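You operate a simulated robot arm through the tools that you are given. There is no shell and no other tool. Be economical: measure what you need, move in short steps, check, and stop when the job is done.

You are at the controls of a simulated robot arm. One attempt, no reset.

Task
Power up the bench logger and zero the steel cell on channel 3.
Fine: the logger is fed by the yellow block switch; turn the grey thumbscrew until the monitor reads 0 MM. Dry hands. Leave it all on.

Only the result counts: the job must be done as asked and must still hold three seconds after the hand-in. Knocking over, shifting, dropping, spilling or breaking anything else fails it.

Robot
A 7-joint arm with a two-finger parallel gripper, fixed in place. Base frame: the origin is at the foot of the arm, x ahead of it, y to its left, z up; the work surface is at about z = 810. Lengths are in mm, angles in degrees, forces in N, time in s.
With the tool pointing down near the work surface it reaches from about 240 to 680 mm from the base axis. Its first joint turns from -66.0 to 66.0 degrees. Payload 2.4 kg.
The TCP is the grasp point between the finger pads, 30 mm short of the fingertips. In the tool frame z runs along the fingers and y along their closing line. The gripper opens to 94 mm. The fingers are 28 mm wide and 10 mm thick; the gripper's body (50 by 96 mm) begins 55 mm behind the TCP.
Orientation is told as [roll, pitch, yaw] about the base's x, y, z axes, in that order, counted from this pose: with the fingers straight down and closing along the base's y, the tool's x points along the base's -x, its y along +y and its z along -z.

Tools
- The arm moves only by the tool step_arm. Its argument "moves" is a list of rows, each a list of 2 entries, a list of its own where there are three numbers: the shift along the base's x, y, z in units of 25 mm (1.0 is 25 mm), then the turn, a rotation vector about the base's x, y, z in units of 5 degrees (1.0 is 5 degrees). In form: [[[x, y, z], [wx, wy, wz]], ...]. A call has 1 to 10 rows; each row shifts and turns the commanded pose from where the row before left it. "hand" is the opening, from 0 (shut) to 1 (fully open), set as the call begins (left out, the last holds). A call with a number of a shift or a turn outside -1 to 1 is refused whole. Rows are played at 5 a second. More than 50 mm and 8.6 degrees between two rows, or a gripper value outside its range, and nothing of the call is played. Where a pose cannot be reached the arm comes as near as it can. A force on the tool above 40 N (or 10 N above the force at the start of the call, whichever is more), or a blocked arm, ends the call early, and 0.2 s more pass. The fingers move at their own pace (about 153 mm/s each) and stop on an object; they squeeze with about 36 N. The grip force told is the motor's: it shows also when the fingers shut on nothing. Time passes only in rows, and 0.2 s behind the last, so rows that do not move let the fingers close. The reply holds the time, the measured pose of the TCP, the force on the tool along the base axes, the opening and the grip force, in the units named above and with some noise, with the torque about the TCP (base axes, N m) and any sound that the robot's microphone picked up.
- Cameras (640 x 400 px; columns grow to the right, rows downward): "scene" is fixed at [42.6, 499.7, 1417.9]; the picture's right is [-0.55, -0.84, 0.00], its down [-0.67, 0.44, -0.60] and it looks along [0.50, -0.33, -0.80] (base axes); focal length 228 px, centre (320, 200). "wrist" rides on the gripper at [76, 14, -102] in the tool frame; the picture's right is [-0.18, 0.98, 0.00], its down [-0.75, -0.14, -0.64] and it looks along [-0.63, -0.12, 0.77] (tool axes); focal length 243 px, centre (320, 200). There is no depth. A picture from a camera that has moved, and an enlarged one, comes with that camera's place and axes in the base frame and with its lens.
- camera(camera): a new picture of that camera. It takes no simulated time.
- enlarge(camera, box): a new picture of the part [left, top, right, bottom] of that camera's present view, enlarged. It takes no simulated time.
- sign_off(): hands the job in; it is judged then, once.

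Work in short steps. Places have to be worked out from the pictures, the camera data and where the tool is seen: move nearer, look again, correct. Check each grasp and each placing, and mend what went wrong. You have 120 turns and 64 pictures in all, those below and enlarged ones among them. Open the gripper and draw the arm clear of the work before you hand the job in, unless the task says otherwise; then end with one line.

The tools are called after ">>>" as name(argument=value, ...) on one line, values as JSON. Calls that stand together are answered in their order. step_arm: Moves the arm, as the interface text tells. Its arguments: {"type":"object","properties":{"moves":{"type":"array","items":{"type":"array"}},"hand":{"type":"number"}},"required":["moves"]} The other tools are called the same way: camera (camera) takes a picture; enlarge (camera, box) takes an enlarged picture of a part of a camera's view; sign_off () hands the job in.

At the start:

```text
t: 0.0
tool_pos: [285.5, 269.5, 1146.0]
tcp_rot: [0.0, -0.1, -0.1]
wrist_force: [-0.2, -0.3, 0.4]
wrist_torque: [0.02, 0.01, 0.02]
width: 94.2
finger_force: 0.0
```

scene: 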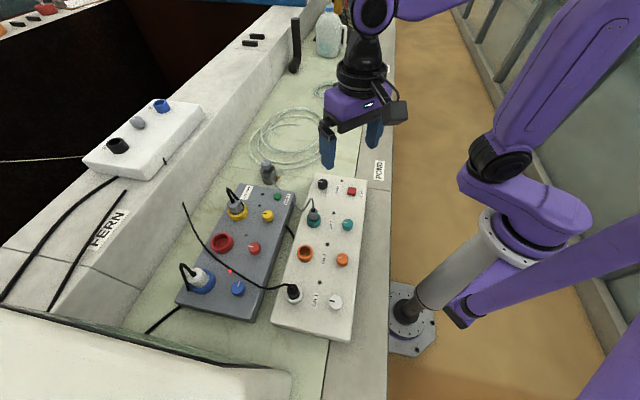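
wrist: 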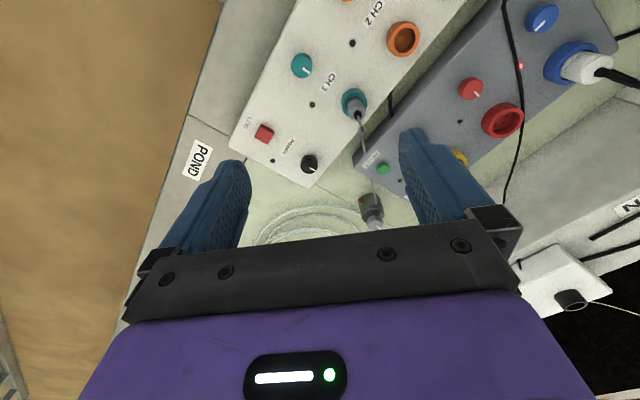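

I start by looking closely at the two panels and the surroundings.

>>> enlarge(camera="scene", box=[170, 150, 380, 340])

>>> enlarge(camera="wrist", box=[220, 0, 640, 260])

```text
2.11 times, centred on (275, 245) of scene
camera zoom: at [42.6, 499.7, 1417.9], right [-0.55, -0.84, 0.0], down [-0.67, 0.44, -0.6], along [0.5, -0.33, -0.8], focal length 480 px, centre (415, 105)
```

zoom: 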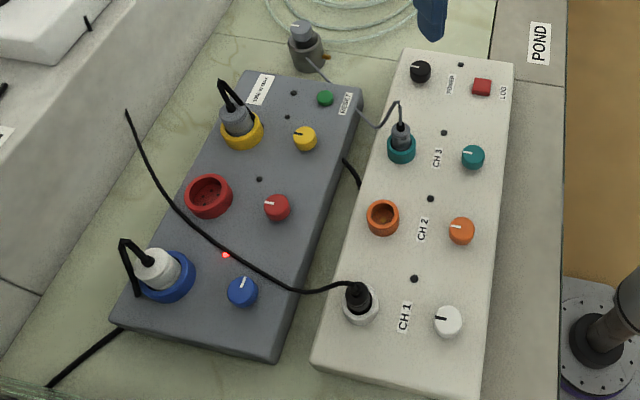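

```text
1.52 times, centred on (430, 130) of wrist
camera zoom: at [210.9, 285.0, 1247.5], right [0.18, 0.98, 0.0], down [0.75, -0.14, 0.64], along [0.63, -0.12, -0.77], focal length 370 px, centre (152, 307)
```

zoom: 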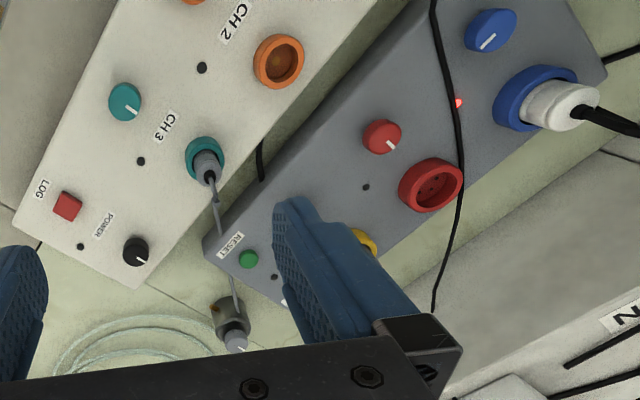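

The white box is the logger and the grey box the switch block. The steel cell with its thumbscrew sits behind them. I still need to read the labels and find the monitor.

>>> enlarge(camera="scene", box=[230, 150, 310, 230])

>>> enlarge(camera="scene", box=[0, 0, 400, 180])

>>> enlarge(camera="wrist", box=[230, 60, 430, 240])

```text
5.00 times, centred on (270, 190) of scene
camera zoom: at [42.6, 499.7, 1417.9], right [-0.55, -0.84, 0.0], down [-0.67, 0.44, -0.6], along [0.5, -0.33, -0.8], focal length 1140 px, centre (570, 250)
```

zoom: 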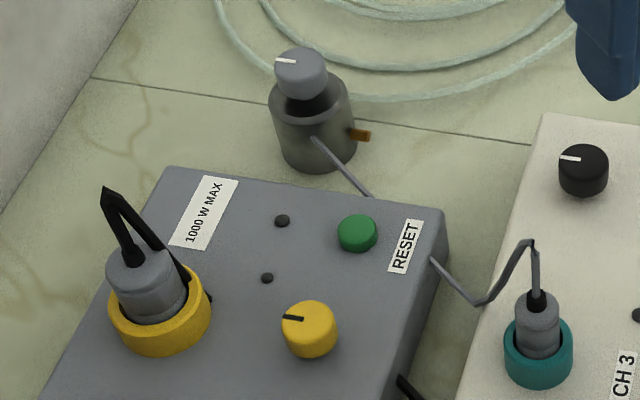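

```text
1.60 times, centred on (200, 90) of scene
camera zoom: at [42.6, 499.7, 1417.9], right [-0.55, -0.84, 0.0], down [-0.67, 0.44, -0.6], along [0.5, -0.33, -0.8], focal length 365 px, centre (512, 376)
```

zoom: 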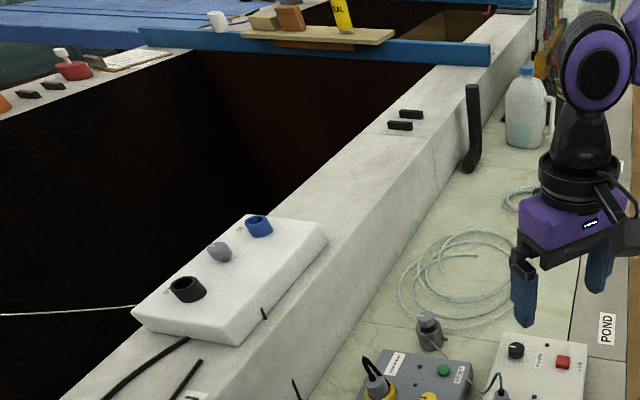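

```text
2.22 times, centred on (330, 150) of wrist
camera zoom: at [210.9, 285.0, 1247.5], right [0.18, 0.98, 0.0], down [0.75, -0.14, 0.64], along [0.63, -0.12, -0.77], focal length 539 px, centre (298, 311)
```

zoom: 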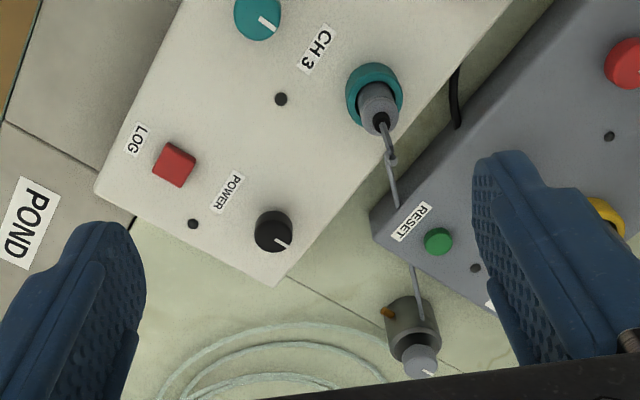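

The off pointers all face roughly (+1,+1), and the lit blue one faces (+1,-1), so "on" is 90° clockwise. I estimate the yellow knob at about (414, 432), so I'll move above it with yaw 45.

>>> step_arm(moves=[[[0.569, 0.72, -0.65], [0, 0, 1]], [[0.569, 0.72, -0.65], [0, 0, 1]], [[0.569, 0.72, -0.65], [0, 0, 1]], [[0.569, 0.72, -0.65], [0, 0, 1]], [[0.569, 0.72, -0.65], [0, 0, 1]], [[0.569, 0.72, -0.65], [0, 0, 1]], [[0.569, 0.72, -0.65], [0, 0, 1]], [[0.569, 0.72, -0.65], [0, 0, 1]], [[0.569, 0.72, -0.65], [0, 0, 1]]], hand=0.75)

>>> camera(camera="wrist")

>>> camera(camera="scene")

```text
t: 2.0
tool_pos: [414.1, 431.0, 999.5]
tcp_rot: [0.1, 0.0, 45.1]
wrist_force: [0.2, 0.5, 0.0]
wrist_torque: [-0.02, -0.01, 0.0]
width: 70.5
finger_force: 0.1
```

```text
56 pictures are left
camera wrist: at [350.5, 389.3, 1101.9], right [-0.57, 0.82, 0.0], down [0.63, 0.43, 0.64], along [0.53, 0.36, -0.77], focal length 243 px, centre (320, 200)
```

wrist: 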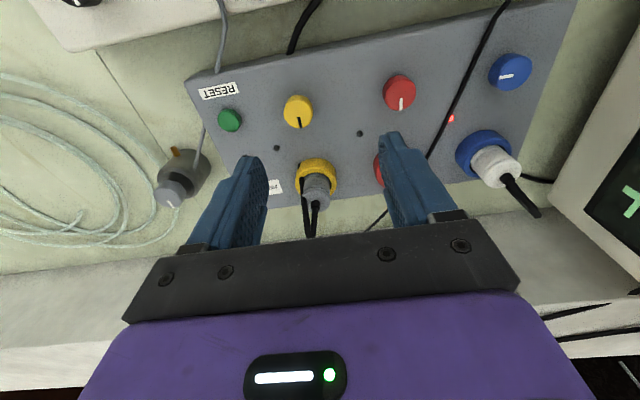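

```text
55 pictures are left
```

scene: 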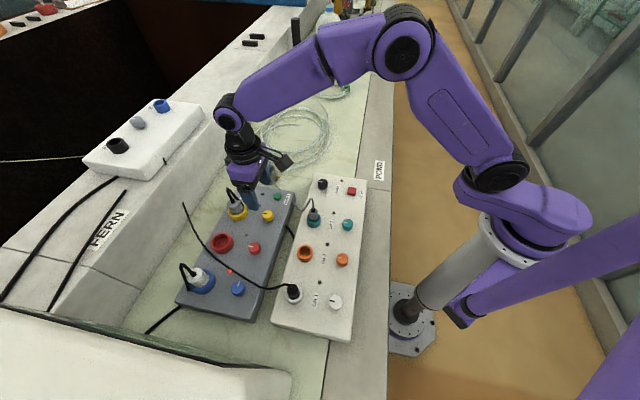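

The monitor is at the picture's right edge. The two rays to the yellow knob cross near (441, 425, 842), so I'll move above that and look again.

>>> step_arm(moves=[[[0.54, -0.12, -0.9], [0, 0, 0]], [[0.54, -0.12, -0.9], [0, 0, 0]], [[0, 0, -0.6], [0, 0, 0]]])

>>> camera(camera="wrist")

>>> enlarge(camera="scene", box=[210, 140, 330, 240])

```text
t: 2.8
tool_pos: [441.0, 424.5, 937.5]
tcp_rot: [0.0, 0.0, 45.1]
wrist_force: [0.7, -0.5, 0.6]
wrist_torque: [0.0, 0.02, 0.0]
width: 70.6
finger_force: 0.0
```

```text
54 pictures are left
camera wrist: at [377.6, 383.1, 1040.3], right [-0.56, 0.83, 0.0], down [0.63, 0.43, 0.64], along [0.53, 0.36, -0.77], focal length 243 px, centre (320, 200)
```

wrist: 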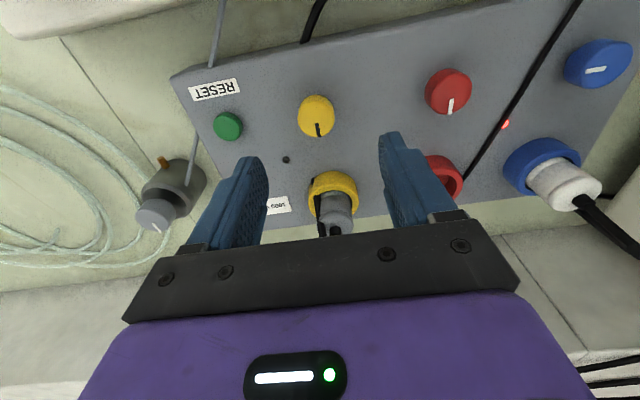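

```text
4.00 times, centred on (270, 190) of scene
camera zoom: at [42.6, 499.7, 1417.9], right [-0.55, -0.84, 0.0], down [-0.67, 0.44, -0.6], along [0.5, -0.33, -0.8], focal length 912 px, centre (520, 240)
```

zoom: 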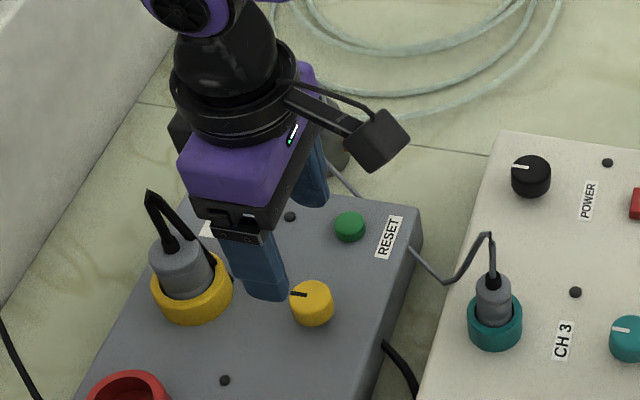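

Better estimate: knob centre about (434, 422), top around z 860. I'll come down to tip height about 857 and check.

>>> step_arm(moves=[[[-0.28, -0.1, -0.5], [0, 0, 0]], [[0, 0, -0.8], [0, 0, 0]], [[0, 0, -0.7], [0, 0, 0]]])

>>> camera(camera="wrist")

>>> enlarge(camera="scene", box=[210, 150, 310, 240])

```text
t: 3.6
tool_pos: [432.3, 420.8, 888.4]
tcp_rot: [0.0, 0.1, 45.0]
wrist_force: [-0.2, -0.1, -0.1]
wrist_torque: [0.0, -0.02, -0.01]
width: 70.4
finger_force: 0.0
```

```text
52 pictures are left
camera wrist: at [369.6, 378.8, 991.5], right [-0.56, 0.83, 0.0], down [0.63, 0.43, 0.64], along [0.53, 0.36, -0.77], focal length 243 px, centre (320, 200)
```

wrist: 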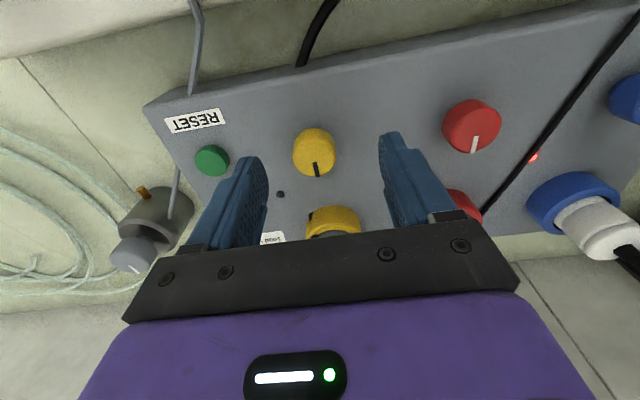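

```text
4.44 times, centred on (260, 195) of scene
camera zoom: at [42.6, 499.7, 1417.9], right [-0.55, -0.84, 0.0], down [-0.67, 0.44, -0.6], along [0.5, -0.33, -0.8], focal length 1014 px, centre (587, 222)
```

zoom: 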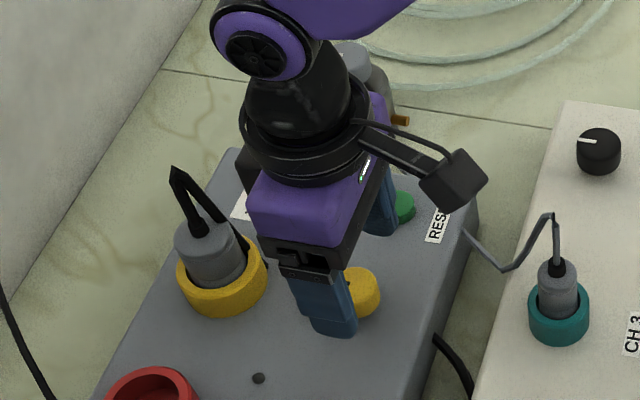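

The knob looks slightly off-centre between the tips. I'll take a precise enlarged look before descending.

>>> enlarge(camera="wrist", box=[220, 100, 420, 240])

```text
2.86 times, centred on (320, 170) of wrist
camera zoom: at [369.6, 378.8, 991.5], right [-0.56, 0.83, 0.0], down [0.63, 0.43, 0.64], along [0.53, 0.36, -0.77], focal length 693 px, centre (320, 286)
```

zoom: 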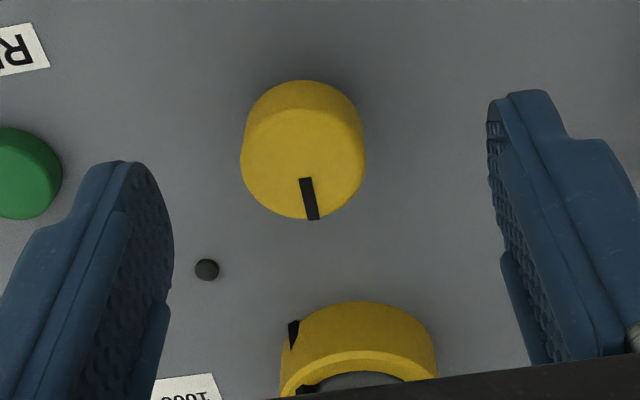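

Tips and knob are nearly aligned, with a small sideways offset of about 3.5 mm. I'll correct it, go down 8 mm, and look again.

>>> step_arm(moves=[[[0.08, -0.12, 0], [0, 0, 0]], [[0, 0, -0.16], [0, 0, 0]], [[0, 0, -0.16], [0, 0, 0]]])

>>> enlarge(camera="wrist", box=[220, 100, 420, 240])

>>> enlarge(camera="scene", box=[240, 180, 300, 240])

```text
t: 4.4
tool_pos: [435.9, 419.7, 879.8]
tcp_rot: [-0.1, 0.0, 45.1]
wrist_force: [-0.2, 0.4, 0.4]
wrist_torque: [0.0, 0.0, -0.01]
width: 70.3
finger_force: 0.1
```

```text
2.86 times, centred on (320, 170) of wrist
camera zoom: at [372.1, 377.1, 983.8], right [-0.57, 0.83, 0.0], down [0.63, 0.43, 0.64], along [0.53, 0.36, -0.77], focal length 693 px, centre (320, 286)
```

zoom: 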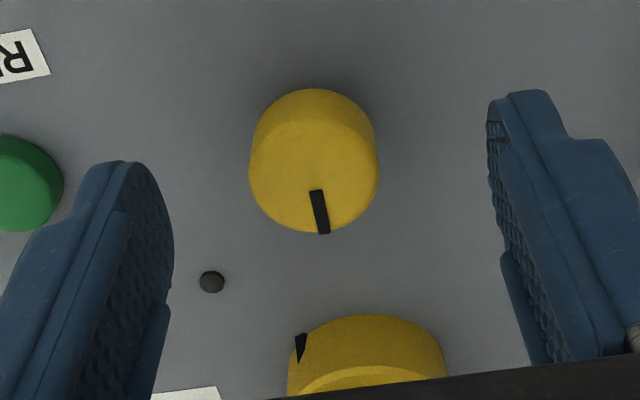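

```text
6.67 times, centred on (270, 210) of scene
camera zoom: at [42.6, 499.7, 1417.9], right [-0.55, -0.84, 0.0], down [-0.67, 0.44, -0.6], along [0.5, -0.33, -0.8], focal length 1520 px, centre (653, 133)
```

zoom: 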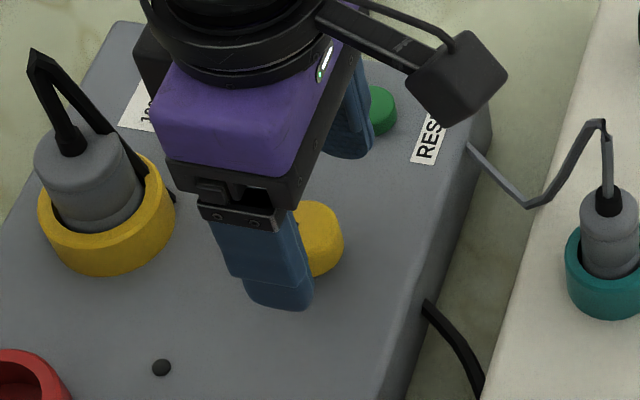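

Alignment is good now. I'll lower 8 mm more and check.

>>> step_arm(moves=[[[0, 0, -0.16], [0, 0, 0]], [[0, 0, -0.16], [0, 0, 0]]])

>>> enlarge(camera="wrist", box=[220, 100, 420, 240])

```text
t: 5.0
tool_pos: [436.0, 419.6, 873.7]
tcp_rot: [0.0, 0.1, 45.0]
wrist_force: [0.2, 0.1, 0.2]
wrist_torque: [0.03, 0.03, 0.01]
width: 70.4
finger_force: 0.0
```

```text
2.86 times, centred on (320, 170) of wrist
camera zoom: at [372.0, 378.1, 975.7], right [-0.56, 0.83, 0.0], down [0.63, 0.43, 0.64], along [0.53, 0.36, -0.77], focal length 693 px, centre (320, 286)
```

zoom: 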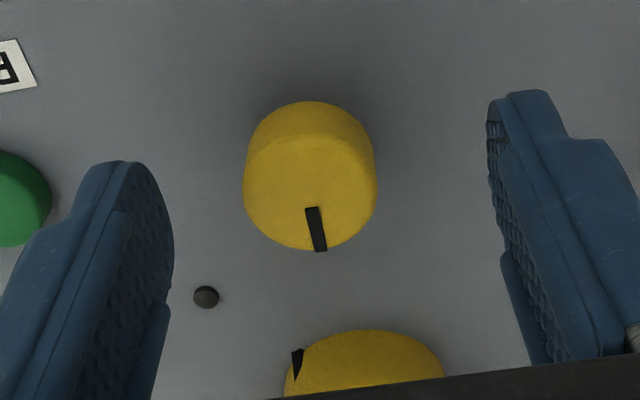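

Tips are now about 8 mm below the knob top. I'll close gently in place with a tiny centring shift.

>>> step_arm(moves=[[[0.05, -0.07, -0.06], [0, 0, 0]]])

>>> step_arm(moves=[[[0, 0, 0], [0, 0, 0]], [[0, 0, 0], [0, 0, 0]]], hand=0.2)

```text
t: 5.4
tool_pos: [436.0, 418.2, 871.6]
tcp_rot: [0.0, -0.1, 44.9]
wrist_force: [-1.2, 0.1, -1.0]
wrist_torque: [0.0, 0.0, 0.0]
width: 70.6
finger_force: 0.2
```

```text
t: 6.0
tool_pos: [436.6, 416.3, 871.4]
tcp_rot: [0.0, 0.0, 45.0]
wrist_force: [0.9, 0.5, -0.6]
wrist_torque: [0.0, 0.06, -0.03]
width: 18.8
finger_force: 0.1
```

The fingers closed to 18.8 with no resistance, so either the knob is smaller than I thought or it was missed. I'll check.

>>> enlarge(camera="wrist", box=[220, 100, 420, 240])

>>> enlarge(camera="scene", box=[240, 180, 300, 240])

```text
2.86 times, centred on (320, 170) of wrist
camera zoom: at [373.3, 376.0, 973.5], right [-0.56, 0.83, 0.0], down [0.63, 0.43, 0.64], along [0.53, 0.36, -0.77], focal length 693 px, centre (320, 286)
```

zoom: 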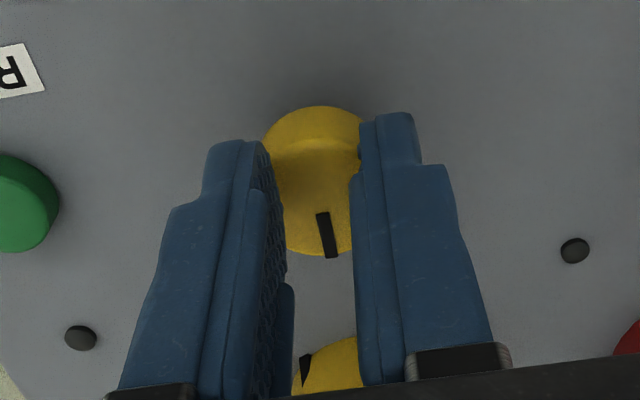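

```text
6.67 times, centred on (270, 210) of scene
camera zoom: at [42.6, 499.7, 1417.9], right [-0.55, -0.84, 0.0], down [-0.67, 0.44, -0.6], along [0.5, -0.33, -0.8], focal length 1520 px, centre (653, 133)
```

zoom: 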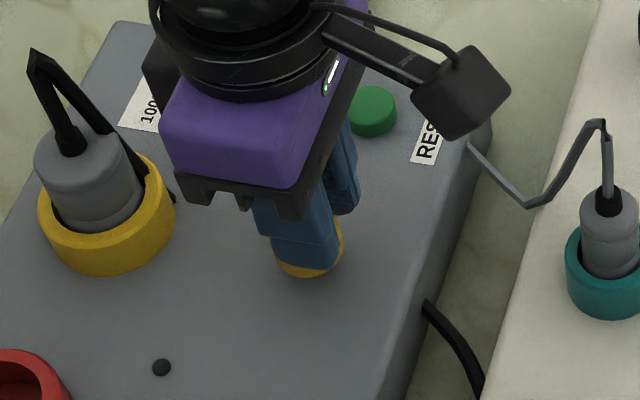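

The tips are just above the knob: its top is at about z 838, which puts its centre near (443, 424). I'll lift, open, recentre, and descend.

>>> step_arm(moves=[[[0, 0, 0.3], [0, 0, 0]], [[0.14, 0.13, 0.1], [0, 0, 0]], [[0.13, 0.13, 0], [0, 0, 0]], [[0, 0, -0.3], [0, 0, 0]], [[0, 0, -0.2], [0, 0, 0]]], hand=0.65)

>>> enlarge(camera="wrist", box=[220, 100, 420, 240])

>>> enlarge(camera="scene", box=[240, 180, 300, 240])

```text
t: 7.2
tool_pos: [444.0, 424.8, 869.0]
tcp_rot: [-0.1, 0.0, 44.9]
wrist_force: [-0.7, 0.0, 0.0]
wrist_torque: [0.02, -0.02, 0.01]
width: 61.1
finger_force: 0.1
```

```text
2.86 times, centred on (320, 170) of wrist
camera zoom: at [380.4, 381.6, 971.1], right [-0.56, 0.83, 0.0], down [0.63, 0.43, 0.64], along [0.53, 0.36, -0.77], focal length 693 px, centre (320, 286)
```

zoom: 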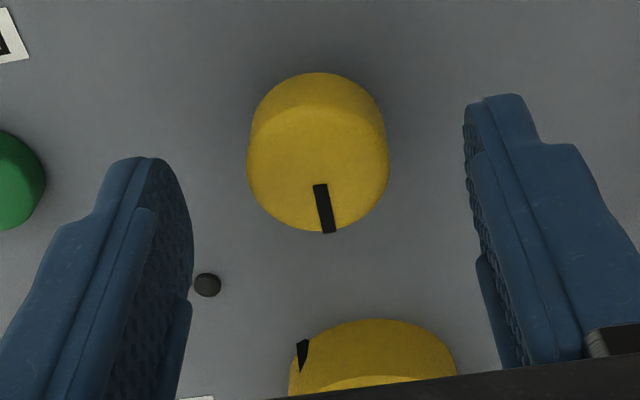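

```text
6.67 times, centred on (270, 210) of scene
camera zoom: at [42.6, 499.7, 1417.9], right [-0.55, -0.84, 0.0], down [-0.67, 0.44, -0.6], along [0.5, -0.33, -0.8], focal length 1520 px, centre (653, 133)
```

zoom: 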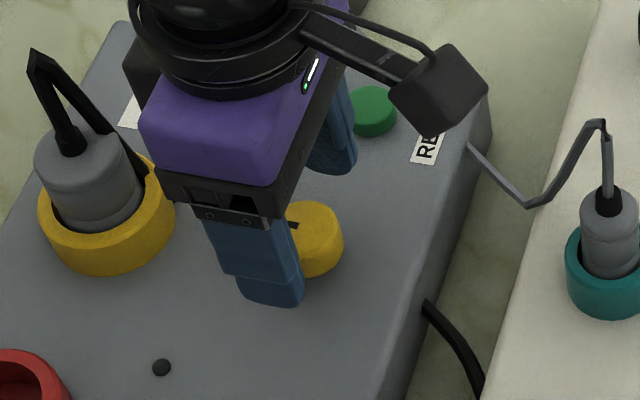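

Now well centred, so I'll descend 9 mm and close.

>>> step_arm(moves=[[[-0.06, -0.04, -0.12], [0, 0, 0]], [[0, 0, -0.12], [0, 0, 0]], [[0, 0, -0.12], [0, 0, 0]]])

>>> step_arm(moves=[[[0, 0, 0], [0, 0, 0]], [[0, 0, 0], [0, 0, 0]]], hand=0.2)

```text
t: 8.0
tool_pos: [443.6, 423.2, 860.6]
tcp_rot: [0.1, -0.1, 45.0]
wrist_force: [-0.2, 0.0, -0.2]
wrist_torque: [0.01, 0.0, 0.01]
width: 61.3
finger_force: 0.1
```

```text
t: 8.6
tool_pos: [444.1, 423.6, 860.1]
tcp_rot: [0.0, -0.1, 45.1]
wrist_force: [0.8, -0.5, 0.1]
wrist_torque: [0.11, 0.12, -0.04]
width: 31.3
finger_force: 45.0
```

Knob gripped at 31 mm. I'll turn clockwise 45° first.

>>> step_arm(moves=[[[0, 0, 0], [0, 0, -1]], [[0, 0, 0], [0, 0, -1]], [[0, 0, 0], [0, 0, -1]], [[0, 0, 0], [0, 0, -1]], [[0, 0, 0], [0, 0, -1]], [[0, 0, 0], [0, 0, -1]], [[0, 0, 0], [0, 0, -1]], [[0, 0, 0], [0, 0, -1]], [[0, 0, 0], [0, 0, -1]]])

>>> enlarge(camera="scene", box=[200, 150, 380, 290])

```text
t: 10.6
tool_pos: [444.4, 425.4, 860.4]
tcp_rot: [0.1, -0.2, -0.2]
wrist_force: [15.0, 10.3, -9.9]
wrist_torque: [0.07, -0.22, 0.0]
width: 31.7
finger_force: 45.4
```

```text
2.86 times, centred on (290, 220) of scene
camera zoom: at [43.1, 500.0, 1417.8], right [-0.55, -0.84, 0.0], down [-0.67, 0.44, -0.6], along [0.5, -0.33, -0.8], focal length 652 px, centre (406, 143)
```

zoom: 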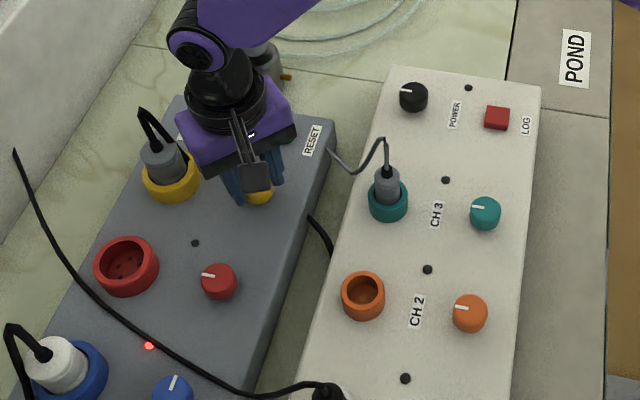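

The turn is working with modest side load. I'll relieve it by 1.5 mm and turn the other 45°.

>>> step_arm(moves=[[[0.06, 0.04, 0.02], [0, 0, -1]], [[0, 0, 0], [0, 0, -1]], [[0, 0, 0], [0, 0, -1]], [[0, 0, 0], [0, 0, -1]], [[0, 0, 0], [0, 0, -1]], [[0, 0, 0], [0, 0, -1]], [[0, 0, 0], [0, 0, -1]], [[0, 0, 0], [0, 0, -1]], [[0, 0, 0], [0, 0, -1]]])

>>> enlarge(camera="scene", box=[200, 150, 380, 290])

```text
t: 12.6
tool_pos: [443.4, 425.5, 859.8]
tcp_rot: [0.2, 0.1, -45.0]
wrist_force: [4.1, 17.1, -19.1]
wrist_torque: [0.37, -0.06, 0.01]
width: 31.4
finger_force: 44.7
```

```text
2.86 times, centred on (290, 220) of scene
camera zoom: at [43.0, 500.3, 1417.7], right [-0.55, -0.84, 0.0], down [-0.67, 0.44, -0.6], along [0.5, -0.33, -0.8], focal length 652 px, centre (406, 143)
```

zoom: 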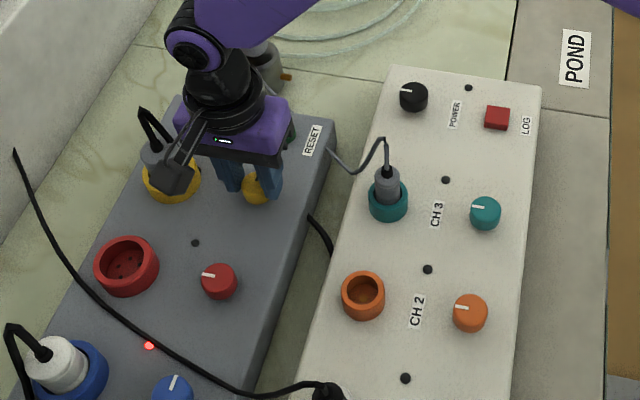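

Now I'll release, lift, and check the knob and lamp.

>>> step_arm(moves=[[[0, 0, 0], [0, 0, 0]], [[0, 0, 0.4], [0, 0, 0]], [[0, 0, 1], [0, 0, 0]], [[0, 0, 1], [0, 0, 0]], [[-0.5, -0.5, 1], [0, 0, 0]]], hand=0.6)

>>> camera(camera="wrist")

>>> enlarge(camera="scene", box=[200, 150, 380, 290])

```text
t: 13.8
tool_pos: [430.9, 411.0, 947.1]
tcp_rot: [-0.1, 0.0, -45.1]
wrist_force: [-1.7, 0.5, -0.4]
wrist_torque: [-0.02, 0.02, -0.01]
width: 56.4
finger_force: 0.2
```

```text
40 pictures are left
camera wrist: at [388.3, 475.8, 1049.1], right [0.83, 0.56, 0.0], down [0.43, -0.63, 0.64], along [0.36, -0.53, -0.77], focal length 243 px, centre (320, 200)
```

wrist: 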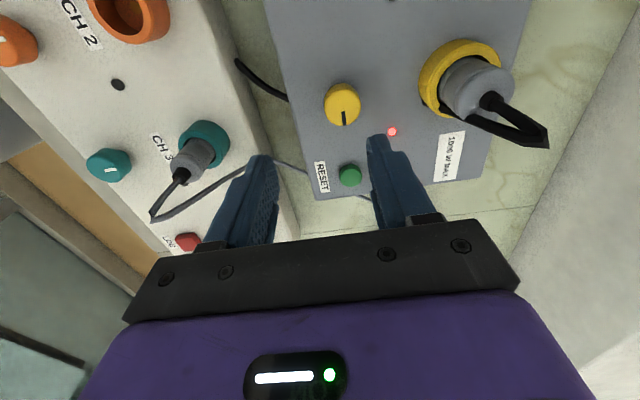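

```text
2.86 times, centred on (290, 220) of scene
camera zoom: at [42.6, 499.7, 1417.9], right [-0.55, -0.84, 0.0], down [-0.67, 0.44, -0.6], along [0.5, -0.33, -0.8], focal length 652 px, centre (406, 143)
```

zoom: 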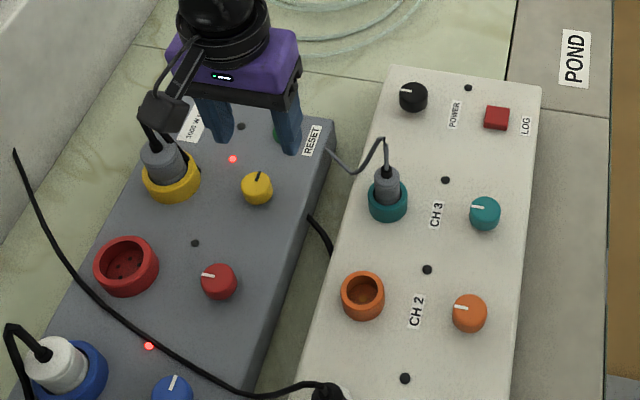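

The yellow feed is on: its lamp is lit and blue is still lit. Next is the logger POWER knob near (462, 211), so I'll travel there and unwind the wrist to yaw +45.

>>> step_arm(moves=[[[0.069, -0.444, 0], [0, 0, 1]], [[0.069, -0.444, 0], [0, 0, 1]], [[0.069, -0.444, 0], [0, 0, 1]], [[0.069, -0.444, 0], [0, 0, 1]], [[0.069, -0.444, 0], [0, 0, 1]], [[0.069, -0.444, 0], [0, 0, 1]], [[0.069, -0.444, 0], [0, 0, 1]], [[0.069, -0.444, 0], [0, 0, 1]], [[0.069, -0.444, 0], [0, 0, 1]]])

>>> step_arm(moves=[[[0.069, -0.444, 0], [0, 0, 1]], [[0.069, -0.444, 0], [0, 0, 1]], [[0.069, -0.444, 0], [0, 0, 1]], [[0.069, -0.444, 0], [0, 0, 1]], [[0.069, -0.444, 0], [0, 0, 1]], [[0.069, -0.444, 0], [0, 0, 1]], [[0.069, -0.444, -0.5], [0, 0, 1]], [[0.069, -0.444, -0.5], [0, 0, 1]], [[0.069, -0.444, -0.5], [0, 0, 1]]])

>>> camera(camera="wrist")

>>> enlarge(camera="scene", box=[280, 150, 380, 250])

```text
t: 15.8
tool_pos: [445.9, 312.9, 945.1]
tcp_rot: [0.1, 0.1, 0.2]
wrist_force: [0.6, 0.4, 1.0]
wrist_torque: [-0.02, 0.03, 0.01]
width: 56.5
finger_force: 0.0
```

```text
t: 17.8
tool_pos: [463.8, 211.2, 909.4]
tcp_rot: [0.0, 0.0, 45.2]
wrist_force: [-0.6, -0.1, 0.2]
wrist_torque: [0.01, -0.02, -0.01]
width: 56.4
finger_force: 0.0
```

```text
38 pictures are left
camera wrist: at [400.1, 169.1, 1011.9], right [-0.57, 0.82, 0.0], down [0.63, 0.43, 0.64], along [0.53, 0.36, -0.77], focal length 243 px, centre (320, 200)
```

wrist: 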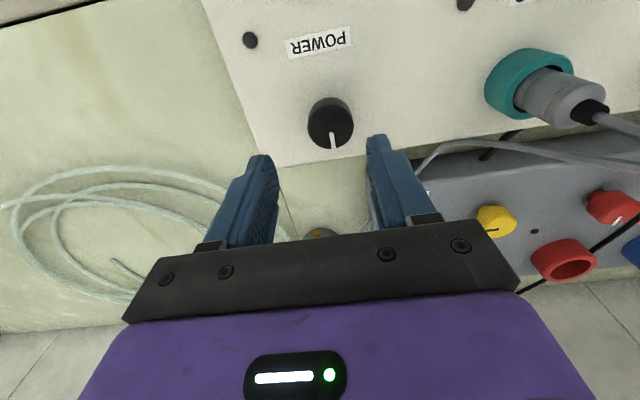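

```text
4.00 times, centred on (330, 200) of scene
camera zoom: at [42.6, 499.7, 1417.9], right [-0.55, -0.84, 0.0], down [-0.67, 0.44, -0.6], along [0.5, -0.33, -0.8], focal length 912 px, centre (280, 200)
```

zoom: 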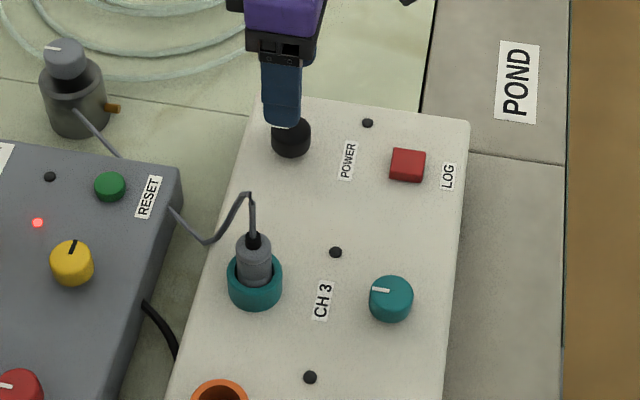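

I estimate POWER at (460, 216). I'll go to TCP z 878 there and compare with the yellow reference view.

>>> step_arm(moves=[[[-0.15, 0.18, -0.6], [0, 0, 0]], [[0, 0, -0.6], [0, 0, 0]]], hand=0.65)

>>> enlarge(camera="wrist", box=[220, 100, 420, 240])

>>> enlarge(camera="scene", box=[290, 150, 350, 210])

```text
t: 18.4
tool_pos: [459.1, 216.5, 879.9]
tcp_rot: [0.0, 0.1, 45.0]
wrist_force: [-0.6, 0.0, -0.9]
wrist_torque: [0.02, 0.0, -0.01]
width: 61.1
finger_force: 0.1
```

```text
2.86 times, centred on (320, 170) of wrist
camera zoom: at [395.4, 174.7, 982.5], right [-0.57, 0.82, 0.0], down [0.63, 0.43, 0.64], along [0.53, 0.36, -0.77], focal length 693 px, centre (320, 286)
```

zoom: 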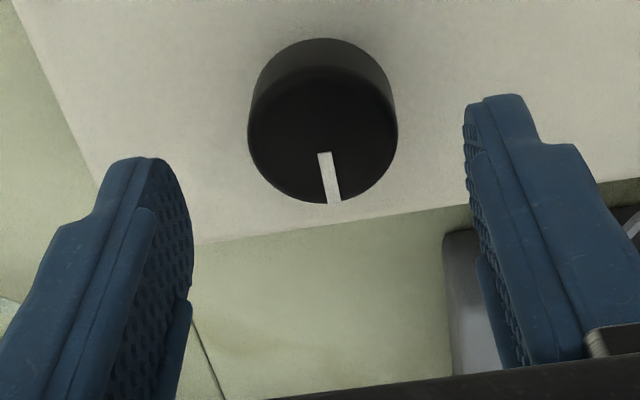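

```text
6.67 times, centred on (320, 180) of scene
camera zoom: at [42.6, 499.7, 1417.9], right [-0.55, -0.84, 0.0], down [-0.67, 0.44, -0.6], along [0.5, -0.33, -0.8], focal length 1520 px, centre (320, 333)
```

zoom: 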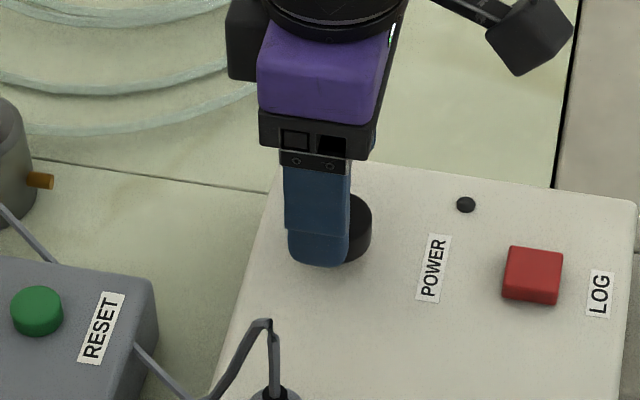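

This knob's top looks higher, about z 850, with its centre near (452.5, 214.5). I'll shift there and re-check.

>>> step_arm(moves=[[[-0.28, -0.1, 0], [0, 0, 0]], [[0, 0, 0], [0, 0, 0]]])

>>> enlarge(camera="wrist", box=[220, 100, 420, 240])

>>> enlarge(camera="scene", box=[290, 150, 350, 210])

```text
t: 19.0
tool_pos: [452.1, 214.8, 880.4]
tcp_rot: [-0.1, -0.1, 45.0]
wrist_force: [-0.3, 0.3, 1.3]
wrist_torque: [0.02, 0.01, 0.0]
width: 61.1
finger_force: 0.1
```

```text
2.86 times, centred on (320, 170) of wrist
camera zoom: at [388.4, 172.5, 982.0], right [-0.56, 0.83, 0.0], down [0.63, 0.43, 0.64], along [0.53, 0.36, -0.77], focal length 693 px, centre (320, 286)
```

zoom: 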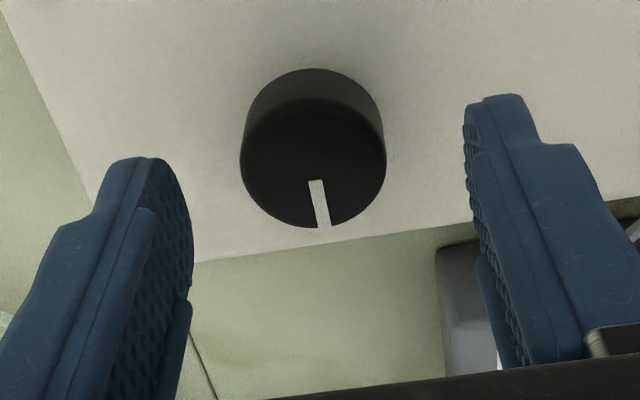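

```text
6.67 times, centred on (320, 180) of scene
camera zoom: at [42.6, 499.7, 1417.9], right [-0.55, -0.84, 0.0], down [-0.67, 0.44, -0.6], along [0.5, -0.33, -0.8], focal length 1520 px, centre (320, 333)
```

zoom: 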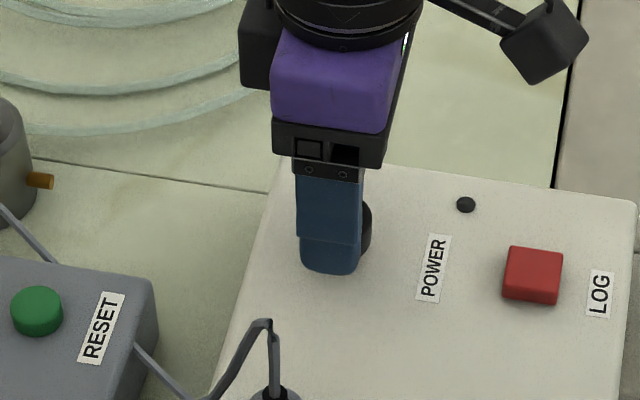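

Aligned with the tip reference. I'll descend 9 mm and close lightly to check height.

>>> step_arm(moves=[[[0, 0, -0.18], [0, 0, 0]], [[0, 0, -0.18], [0, 0, 0]]])

>>> step_arm(moves=[[[0, 0, 0], [0, 0, 0]], [[0, 0, 0], [0, 0, 0]]], hand=0.2)

```text
t: 19.6
tool_pos: [452.2, 215.5, 870.1]
tcp_rot: [0.1, 0.0, 44.9]
wrist_force: [-0.4, 0.4, -0.1]
wrist_torque: [-0.02, -0.02, 0.0]
width: 61.2
finger_force: 0.1
```

```text
t: 20.2
tool_pos: [454.4, 212.2, 870.2]
tcp_rot: [0.0, -0.1, 44.8]
wrist_force: [10.0, -11.0, -5.0]
wrist_torque: [-0.14, -0.42, -0.03]
width: 33.6
finger_force: 45.0
```

Gripped at 33.6 mm. I'll relieve the side force, then turn clockwise 90° in two halves.

>>> step_arm(moves=[[[0.08, -0.1, 0], [0, 0, -1]], [[0, 0, 0], [0, 0, -1]], [[0, 0, 0], [0, 0, -1]], [[0, 0, 0], [0, 0, -1]], [[0, 0, 0], [0, 0, -1]], [[0, 0, 0], [0, 0, -1]], [[0, 0, 0], [0, 0, -1]], [[0, 0, 0], [0, 0, -1]], [[0, 0, 0], [0, 0, -1]]])

```text
t: 22.2
tool_pos: [453.2, 216.2, 869.6]
tcp_rot: [0.0, -0.2, 0.3]
wrist_force: [-5.8, 28.3, 14.0]
wrist_torque: [0.86, 0.77, 0.08]
width: 34.0
finger_force: 45.0
```

The knob is pushing the tool toward +y, so I shift 3 mm that way and continue turning.

>>> step_arm(moves=[[[-0.03, 0.12, 0], [0, 0, 0]], [[0, 0, 0], [0, 0, -1]], [[0, 0, 0], [0, 0, -1]], [[0, 0, 0], [0, 0, -1]], [[0, 0, 0], [0, 0, -1]], [[0, 0, 0], [0, 0, -1]], [[0, 0, 0], [0, 0, -1]], [[0, 0, 0], [0, 0, -1]], [[0, 0, 0], [0, 0, -1]], [[0, 0, 0], [0, 0, -1]]])

>>> enlarge(camera="scene", box=[280, 150, 380, 250])

```text
t: 24.4
tool_pos: [454.9, 217.4, 869.7]
tcp_rot: [0.3, -0.1, -44.8]
wrist_force: [5.7, 32.3, -13.2]
wrist_torque: [0.33, -0.66, 0.1]
width: 33.8
finger_force: 44.9
```

```text
4.00 times, centred on (330, 200) of scene
camera zoom: at [42.9, 500.6, 1417.6], right [-0.55, -0.84, 0.0], down [-0.67, 0.44, -0.6], along [0.5, -0.33, -0.8], focal length 912 px, centre (280, 200)
```

zoom: 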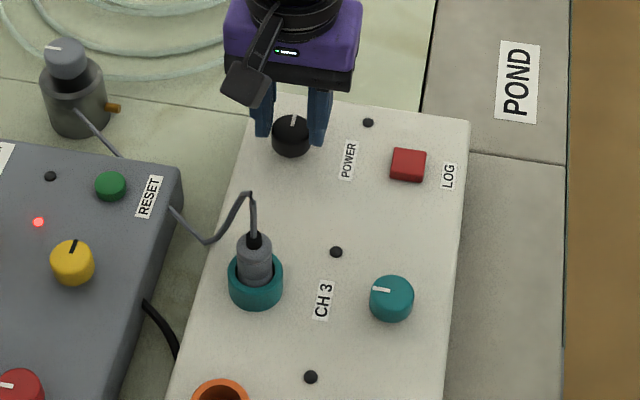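

The knob has turned 90° but the lamp still looks dark. I'll release, lift and look.

>>> step_arm(moves=[[[0, 0, 0], [0, 0, 0]], [[0, 0, 0.4], [0, 0, 0]], [[0, 0, 1], [0, 0, 0]], [[0, 0, 1], [0, 0, 0]], [[0, 0, 1], [0, 0, 0]]], hand=0.65)

>>> camera(camera="scene")

>>> enlarge(camera="scene", box=[180, 160, 380, 340])

```text
t: 25.6
tool_pos: [450.0, 213.8, 956.6]
tcp_rot: [0.0, 0.1, -45.0]
wrist_force: [0.5, -0.4, 0.1]
wrist_torque: [0.01, -0.04, 0.0]
width: 61.1
finger_force: 0.0
```

```text
31 pictures are left
```

scene: 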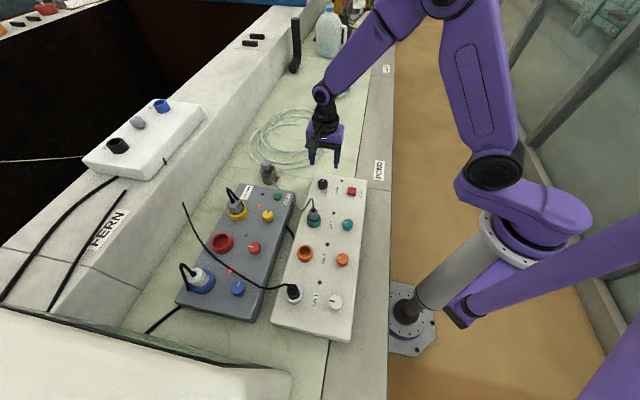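

```text
2.22 times, centred on (280, 250) of scene
camera zoom: at [42.6, 499.7, 1417.9], right [-0.55, -0.84, 0.0], down [-0.67, 0.44, -0.6], along [0.5, -0.33, -0.8], focal length 507 px, centre (409, 89)
```

zoom: 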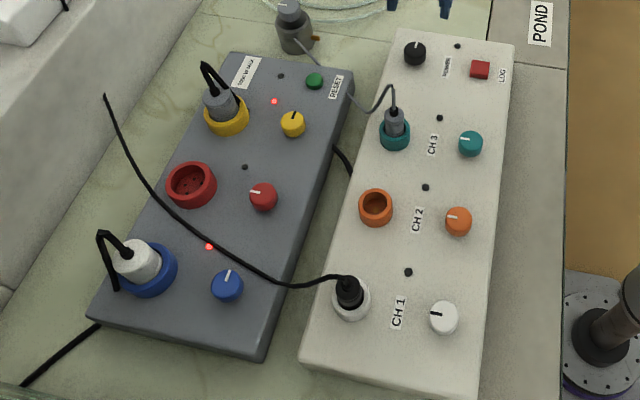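

I need a closer look at the POWER knob pointer and its lamp.

>>> enlarge(camera="scene", box=[300, 165, 380, 235])

```text
5.71 times, centred on (340, 200) of scene
camera zoom: at [42.6, 499.7, 1417.9], right [-0.55, -0.84, 0.0], down [-0.67, 0.44, -0.6], along [0.5, -0.33, -0.8], focal length 1303 px, centre (206, 200)
```

zoom: 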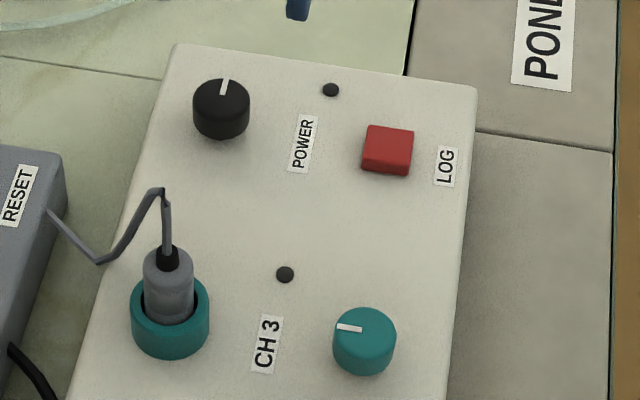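

POWER is in the on position. I'll swing the wrist round to look at the monitor before going on.

>>> step_arm(moves=[[[-0.178, 0.172, 0.08], [0, 0, 1]], [[-0.178, 0.172, 0.08], [0, 0, 1]], [[-0.178, 0.172, 0.08], [0, 0, 1]], [[-0.178, 0.172, 0.08], [0, 0, 1]], [[-0.178, 0.172, 0.08], [0, 0, 1]], [[-0.178, 0.172, 0.08], [0, 0, 1]], [[-0.178, 0.172, 0.08], [0, 0, 1]], [[-0.178, 0.172, 0.08], [0, 0, 1]], [[-0.178, 0.172, 0.08], [0, 0, 1]]])

>>> step_arm(moves=[[[-0.178, 0.172, 0.08], [0, 0, 1]], [[-0.178, 0.172, 0.08], [0, 0, 1]], [[-0.178, 0.172, 0.08], [0, 0, 1]], [[-0.178, 0.172, 0.08], [0, 0, 1]], [[-0.178, 0.172, 0.08], [0, 0, 1]], [[-0.178, 0.172, 0.08], [0, 0, 1]], [[-0.178, 0.172, 0.08], [0, 0, 1]], [[-0.178, 0.172, 0.08], [0, 0, 1]], [[-0.178, 0.172, 0.08], [0, 0, 1]]])

>>> step_arm(moves=[[[-0.178, 0.172, 0.08], [0, 0, 1]], [[-0.178, 0.172, 0.08], [0, 0, 1]], [[-0.178, 0.172, 0.08], [0, 0, 1]], [[-0.178, 0.172, 0.08], [0, 0, 1]], [[-0.178, 0.172, 0.08], [0, 0, 1]], [[-0.178, 0.172, 0.08], [0, 0, 1]], [[-0.178, 0.172, 0.08], [0, 0, 1]], [[-0.178, 0.172, 0.08], [0, 0, 1]], [[-0.178, 0.172, 0.08], [0, 0, 1]]])

>>> camera(camera="wrist")

```text
t: 27.6
tool_pos: [412.9, 250.6, 973.0]
tcp_rot: [0.0, 0.0, 0.1]
wrist_force: [0.6, 0.4, 0.4]
wrist_torque: [0.01, 0.01, 0.01]
width: 60.9
finger_force: 0.1
```

```text
t: 29.6
tool_pos: [371.6, 292.4, 990.5]
tcp_rot: [0.0, 0.0, 45.2]
wrist_force: [0.2, -0.4, -0.8]
wrist_torque: [-0.02, -0.03, 0.0]
width: 60.9
finger_force: 0.0
```

```text
t: 31.6
tool_pos: [332.2, 329.2, 1007.3]
tcp_rot: [0.1, 0.0, 90.2]
wrist_force: [-0.1, 0.1, 0.1]
wrist_torque: [0.0, -0.01, 0.02]
width: 61.2
finger_force: 0.0
```

```text
28 pictures are left
camera wrist: at [317.5, 255.0, 1110.7], right [-0.98, 0.18, 0.0], down [0.14, 0.75, 0.64], along [0.12, 0.63, -0.77], focal length 243 px, centre (320, 200)
```

wrist: 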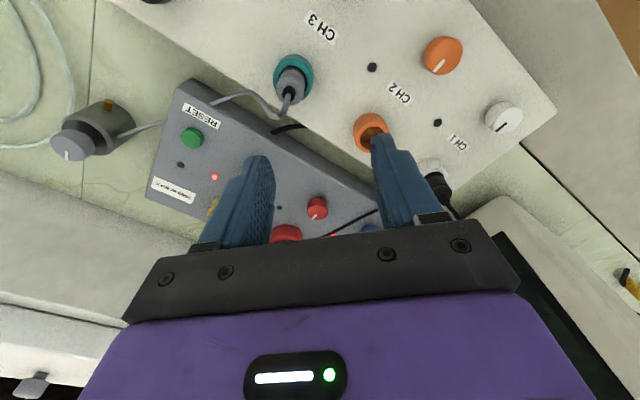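

The wrist camera is mounted upside down, so the gripper hides the monitor. I'll move toward +y and tilt the tool about x so the monitor comes into view.

>>> step_arm(moves=[[[0, 0.7, 0.2], [0.9, 0, 0]], [[0, 0.7, 0.2], [0.9, 0, 0]], [[0, 0.7, 0.2], [0.9, 0, 0]], [[0, 0.7, 0.2], [0.9, 0, 0]], [[0, 0.7, 0.2], [0.9, 0, 0]], [[0, 0.7, 0.2], [0.9, 0, 0]]])

>>> camera(camera="wrist")

```text
t: 33.0
tool_pos: [330.7, 436.2, 1038.3]
tcp_rot: [0.0, -27.0, 90.0]
wrist_force: [-0.1, -0.2, -0.2]
wrist_torque: [-0.02, 0.03, 0.0]
width: 61.4
finger_force: 0.1
```

```text
27 pictures are left
camera wrist: at [317.7, 323.6, 1096.2], right [-0.98, 0.16, 0.08], down [0.14, 0.38, 0.91], along [0.12, 0.91, -0.4], focal length 243 px, centre (320, 200)
```

wrist: 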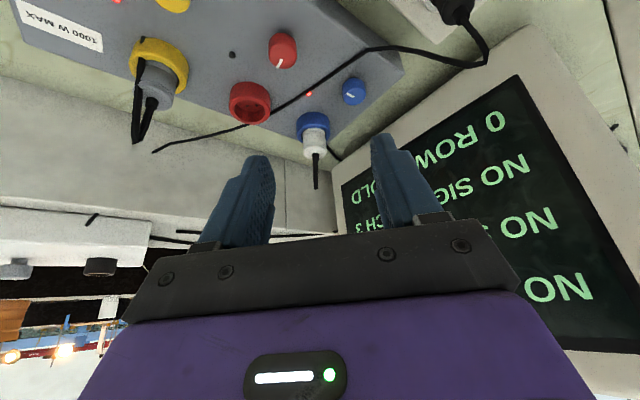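

The monitor is readable, though upside down. I'll enlarge it.

>>> enlarge(camera="wrist", box=[330, 80, 640, 360])

```text
1.43 times, centred on (485, 220) of wrist
camera zoom: at [317.7, 323.6, 1096.2], right [-0.98, 0.16, 0.08], down [0.14, 0.38, 0.91], along [0.12, 0.91, -0.4], focal length 347 px, centre (84, 171)
```

zoom: 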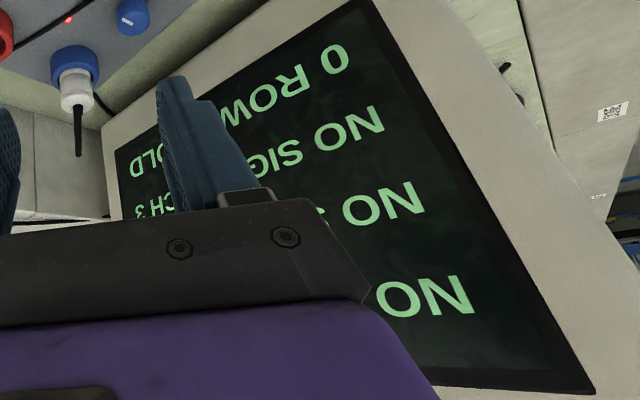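

The monitor shows CH1 to CH3 "NO SIGNAL" and "HOLD 0 ROWS". CH3 needs its knob on, so I'll return and go above the teal knob at about (286, 242).

>>> step_arm(moves=[[[0, -0.7, -0.2], [-0.9, 0, 0]], [[0, -0.7, -0.2], [-0.9, 0, 0]], [[0, -0.7, -0.2], [-0.9, 0, 0]], [[0, -0.7, -0.2], [-0.9, 0, 0]], [[0, -0.7, -0.2], [-0.9, 0, 0]], [[0, -0.7, -0.2], [-0.9, 0, 0]]])

>>> step_arm(moves=[[[-0.2, -0.391, -0.43], [0, 0, -1]], [[-0.2, -0.391, -0.43], [0, 0, -1]], [[-0.2, -0.391, -0.43], [0, 0, -1]], [[-0.2, -0.391, -0.43], [0, 0, -1]], [[-0.2, -0.391, -0.43], [0, 0, -1]], [[-0.2, -0.391, -0.43], [0, 0, -1]], [[-0.2, -0.391, -0.43], [0, 0, -1]], [[-0.2, -0.391, -0.43], [0, 0, -1]], [[-0.2, -0.391, -0.43], [0, 0, -1]]])

>>> camera(camera="wrist")

```text
t: 34.4
tool_pos: [331.4, 329.6, 1009.7]
tcp_rot: [-0.1, 0.1, 89.9]
wrist_force: [-0.5, -0.1, 0.1]
wrist_torque: [-0.01, -0.03, -0.03]
width: 61.1
finger_force: 0.1
```

```text
t: 36.4
tool_pos: [286.0, 241.1, 911.2]
tcp_rot: [0.1, 0.1, 44.9]
wrist_force: [0.1, 0.7, 0.3]
wrist_torque: [0.01, -0.01, -0.02]
width: 61.2
finger_force: 0.0
```

```text
25 pictures are left
camera wrist: at [222.0, 198.7, 1013.7], right [-0.56, 0.83, 0.0], down [0.63, 0.43, 0.64], along [0.53, 0.36, -0.77], focal length 243 px, centre (320, 200)
```

wrist: 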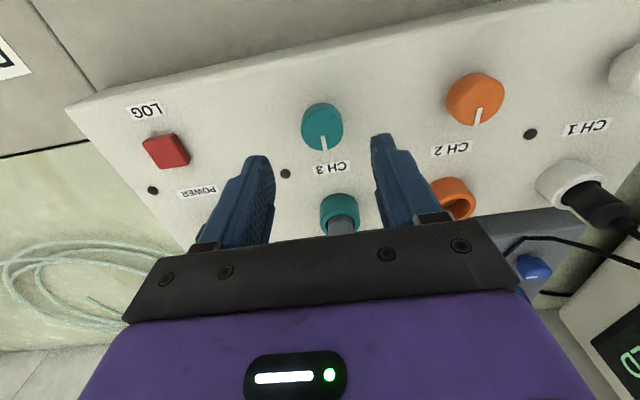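

Aligned within a few mm. I'll shift -4 mm in x and descend to z 880 for the reference check.

>>> step_arm(moves=[[[-0.17, 0, -0.4], [0, 0, 0]], [[0, 0, -0.84], [0, 0, 0]]], hand=0.65)

>>> enlarge(camera="wrist", box=[220, 100, 420, 240])

```text
t: 37.0
tool_pos: [280.3, 243.1, 881.5]
tcp_rot: [0.0, 0.0, 44.9]
wrist_force: [0.5, 0.4, 0.0]
wrist_torque: [-0.08, 0.0, 0.0]
width: 61.1
finger_force: 0.1
```

```text
2.86 times, centred on (320, 170) of wrist
camera zoom: at [217.1, 200.0, 983.2], right [-0.56, 0.83, 0.0], down [0.63, 0.43, 0.64], along [0.53, 0.36, -0.77], focal length 693 px, centre (320, 286)
```

zoom: 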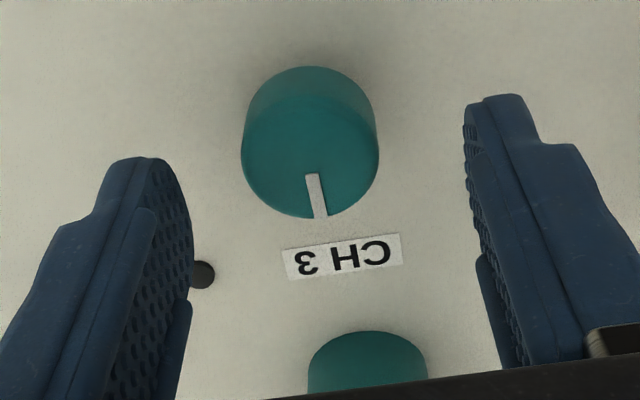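

Close match. I'll descend 10 mm and grip.

>>> step_arm(moves=[[[0.02, -0.05, -0.2], [0, 0, 0]], [[0, 0, -0.22], [0, 0, 0]]])

>>> step_arm(moves=[[[0, 0, 0], [0, 0, 0]], [[0, 0, 0], [0, 0, 0]]], hand=0.2)

```text
t: 37.6
tool_pos: [282.1, 242.2, 870.3]
tcp_rot: [0.1, 0.0, 45.0]
wrist_force: [0.0, 0.6, 0.5]
wrist_torque: [0.01, 0.03, 0.02]
width: 61.0
finger_force: 0.1
```

```text
t: 38.2
tool_pos: [284.0, 239.2, 869.8]
tcp_rot: [0.0, 0.0, 45.0]
wrist_force: [6.6, -4.4, -3.2]
wrist_torque: [-0.13, -0.39, 0.02]
width: 31.6
finger_force: 45.1
```

Gripped at 31.6 mm. I'll turn in stages, watching the side force.

>>> step_arm(moves=[[[0.04, -0.04, 0], [0, 0, -1]], [[0, 0, 0], [0, 0, -1]], [[0, 0, 0], [0, 0, -1]], [[0, 0, 0], [0, 0, -1]], [[0, 0, 0], [0, 0, -1]], [[0, 0, 0], [0, 0, -1]]])

```text
t: 39.6
tool_pos: [282.3, 242.8, 870.7]
tcp_rot: [-0.1, -0.1, 15.0]
wrist_force: [-15.1, 16.5, -2.3]
wrist_torque: [0.24, 1.35, 0.05]
width: 31.7
finger_force: 44.8
```

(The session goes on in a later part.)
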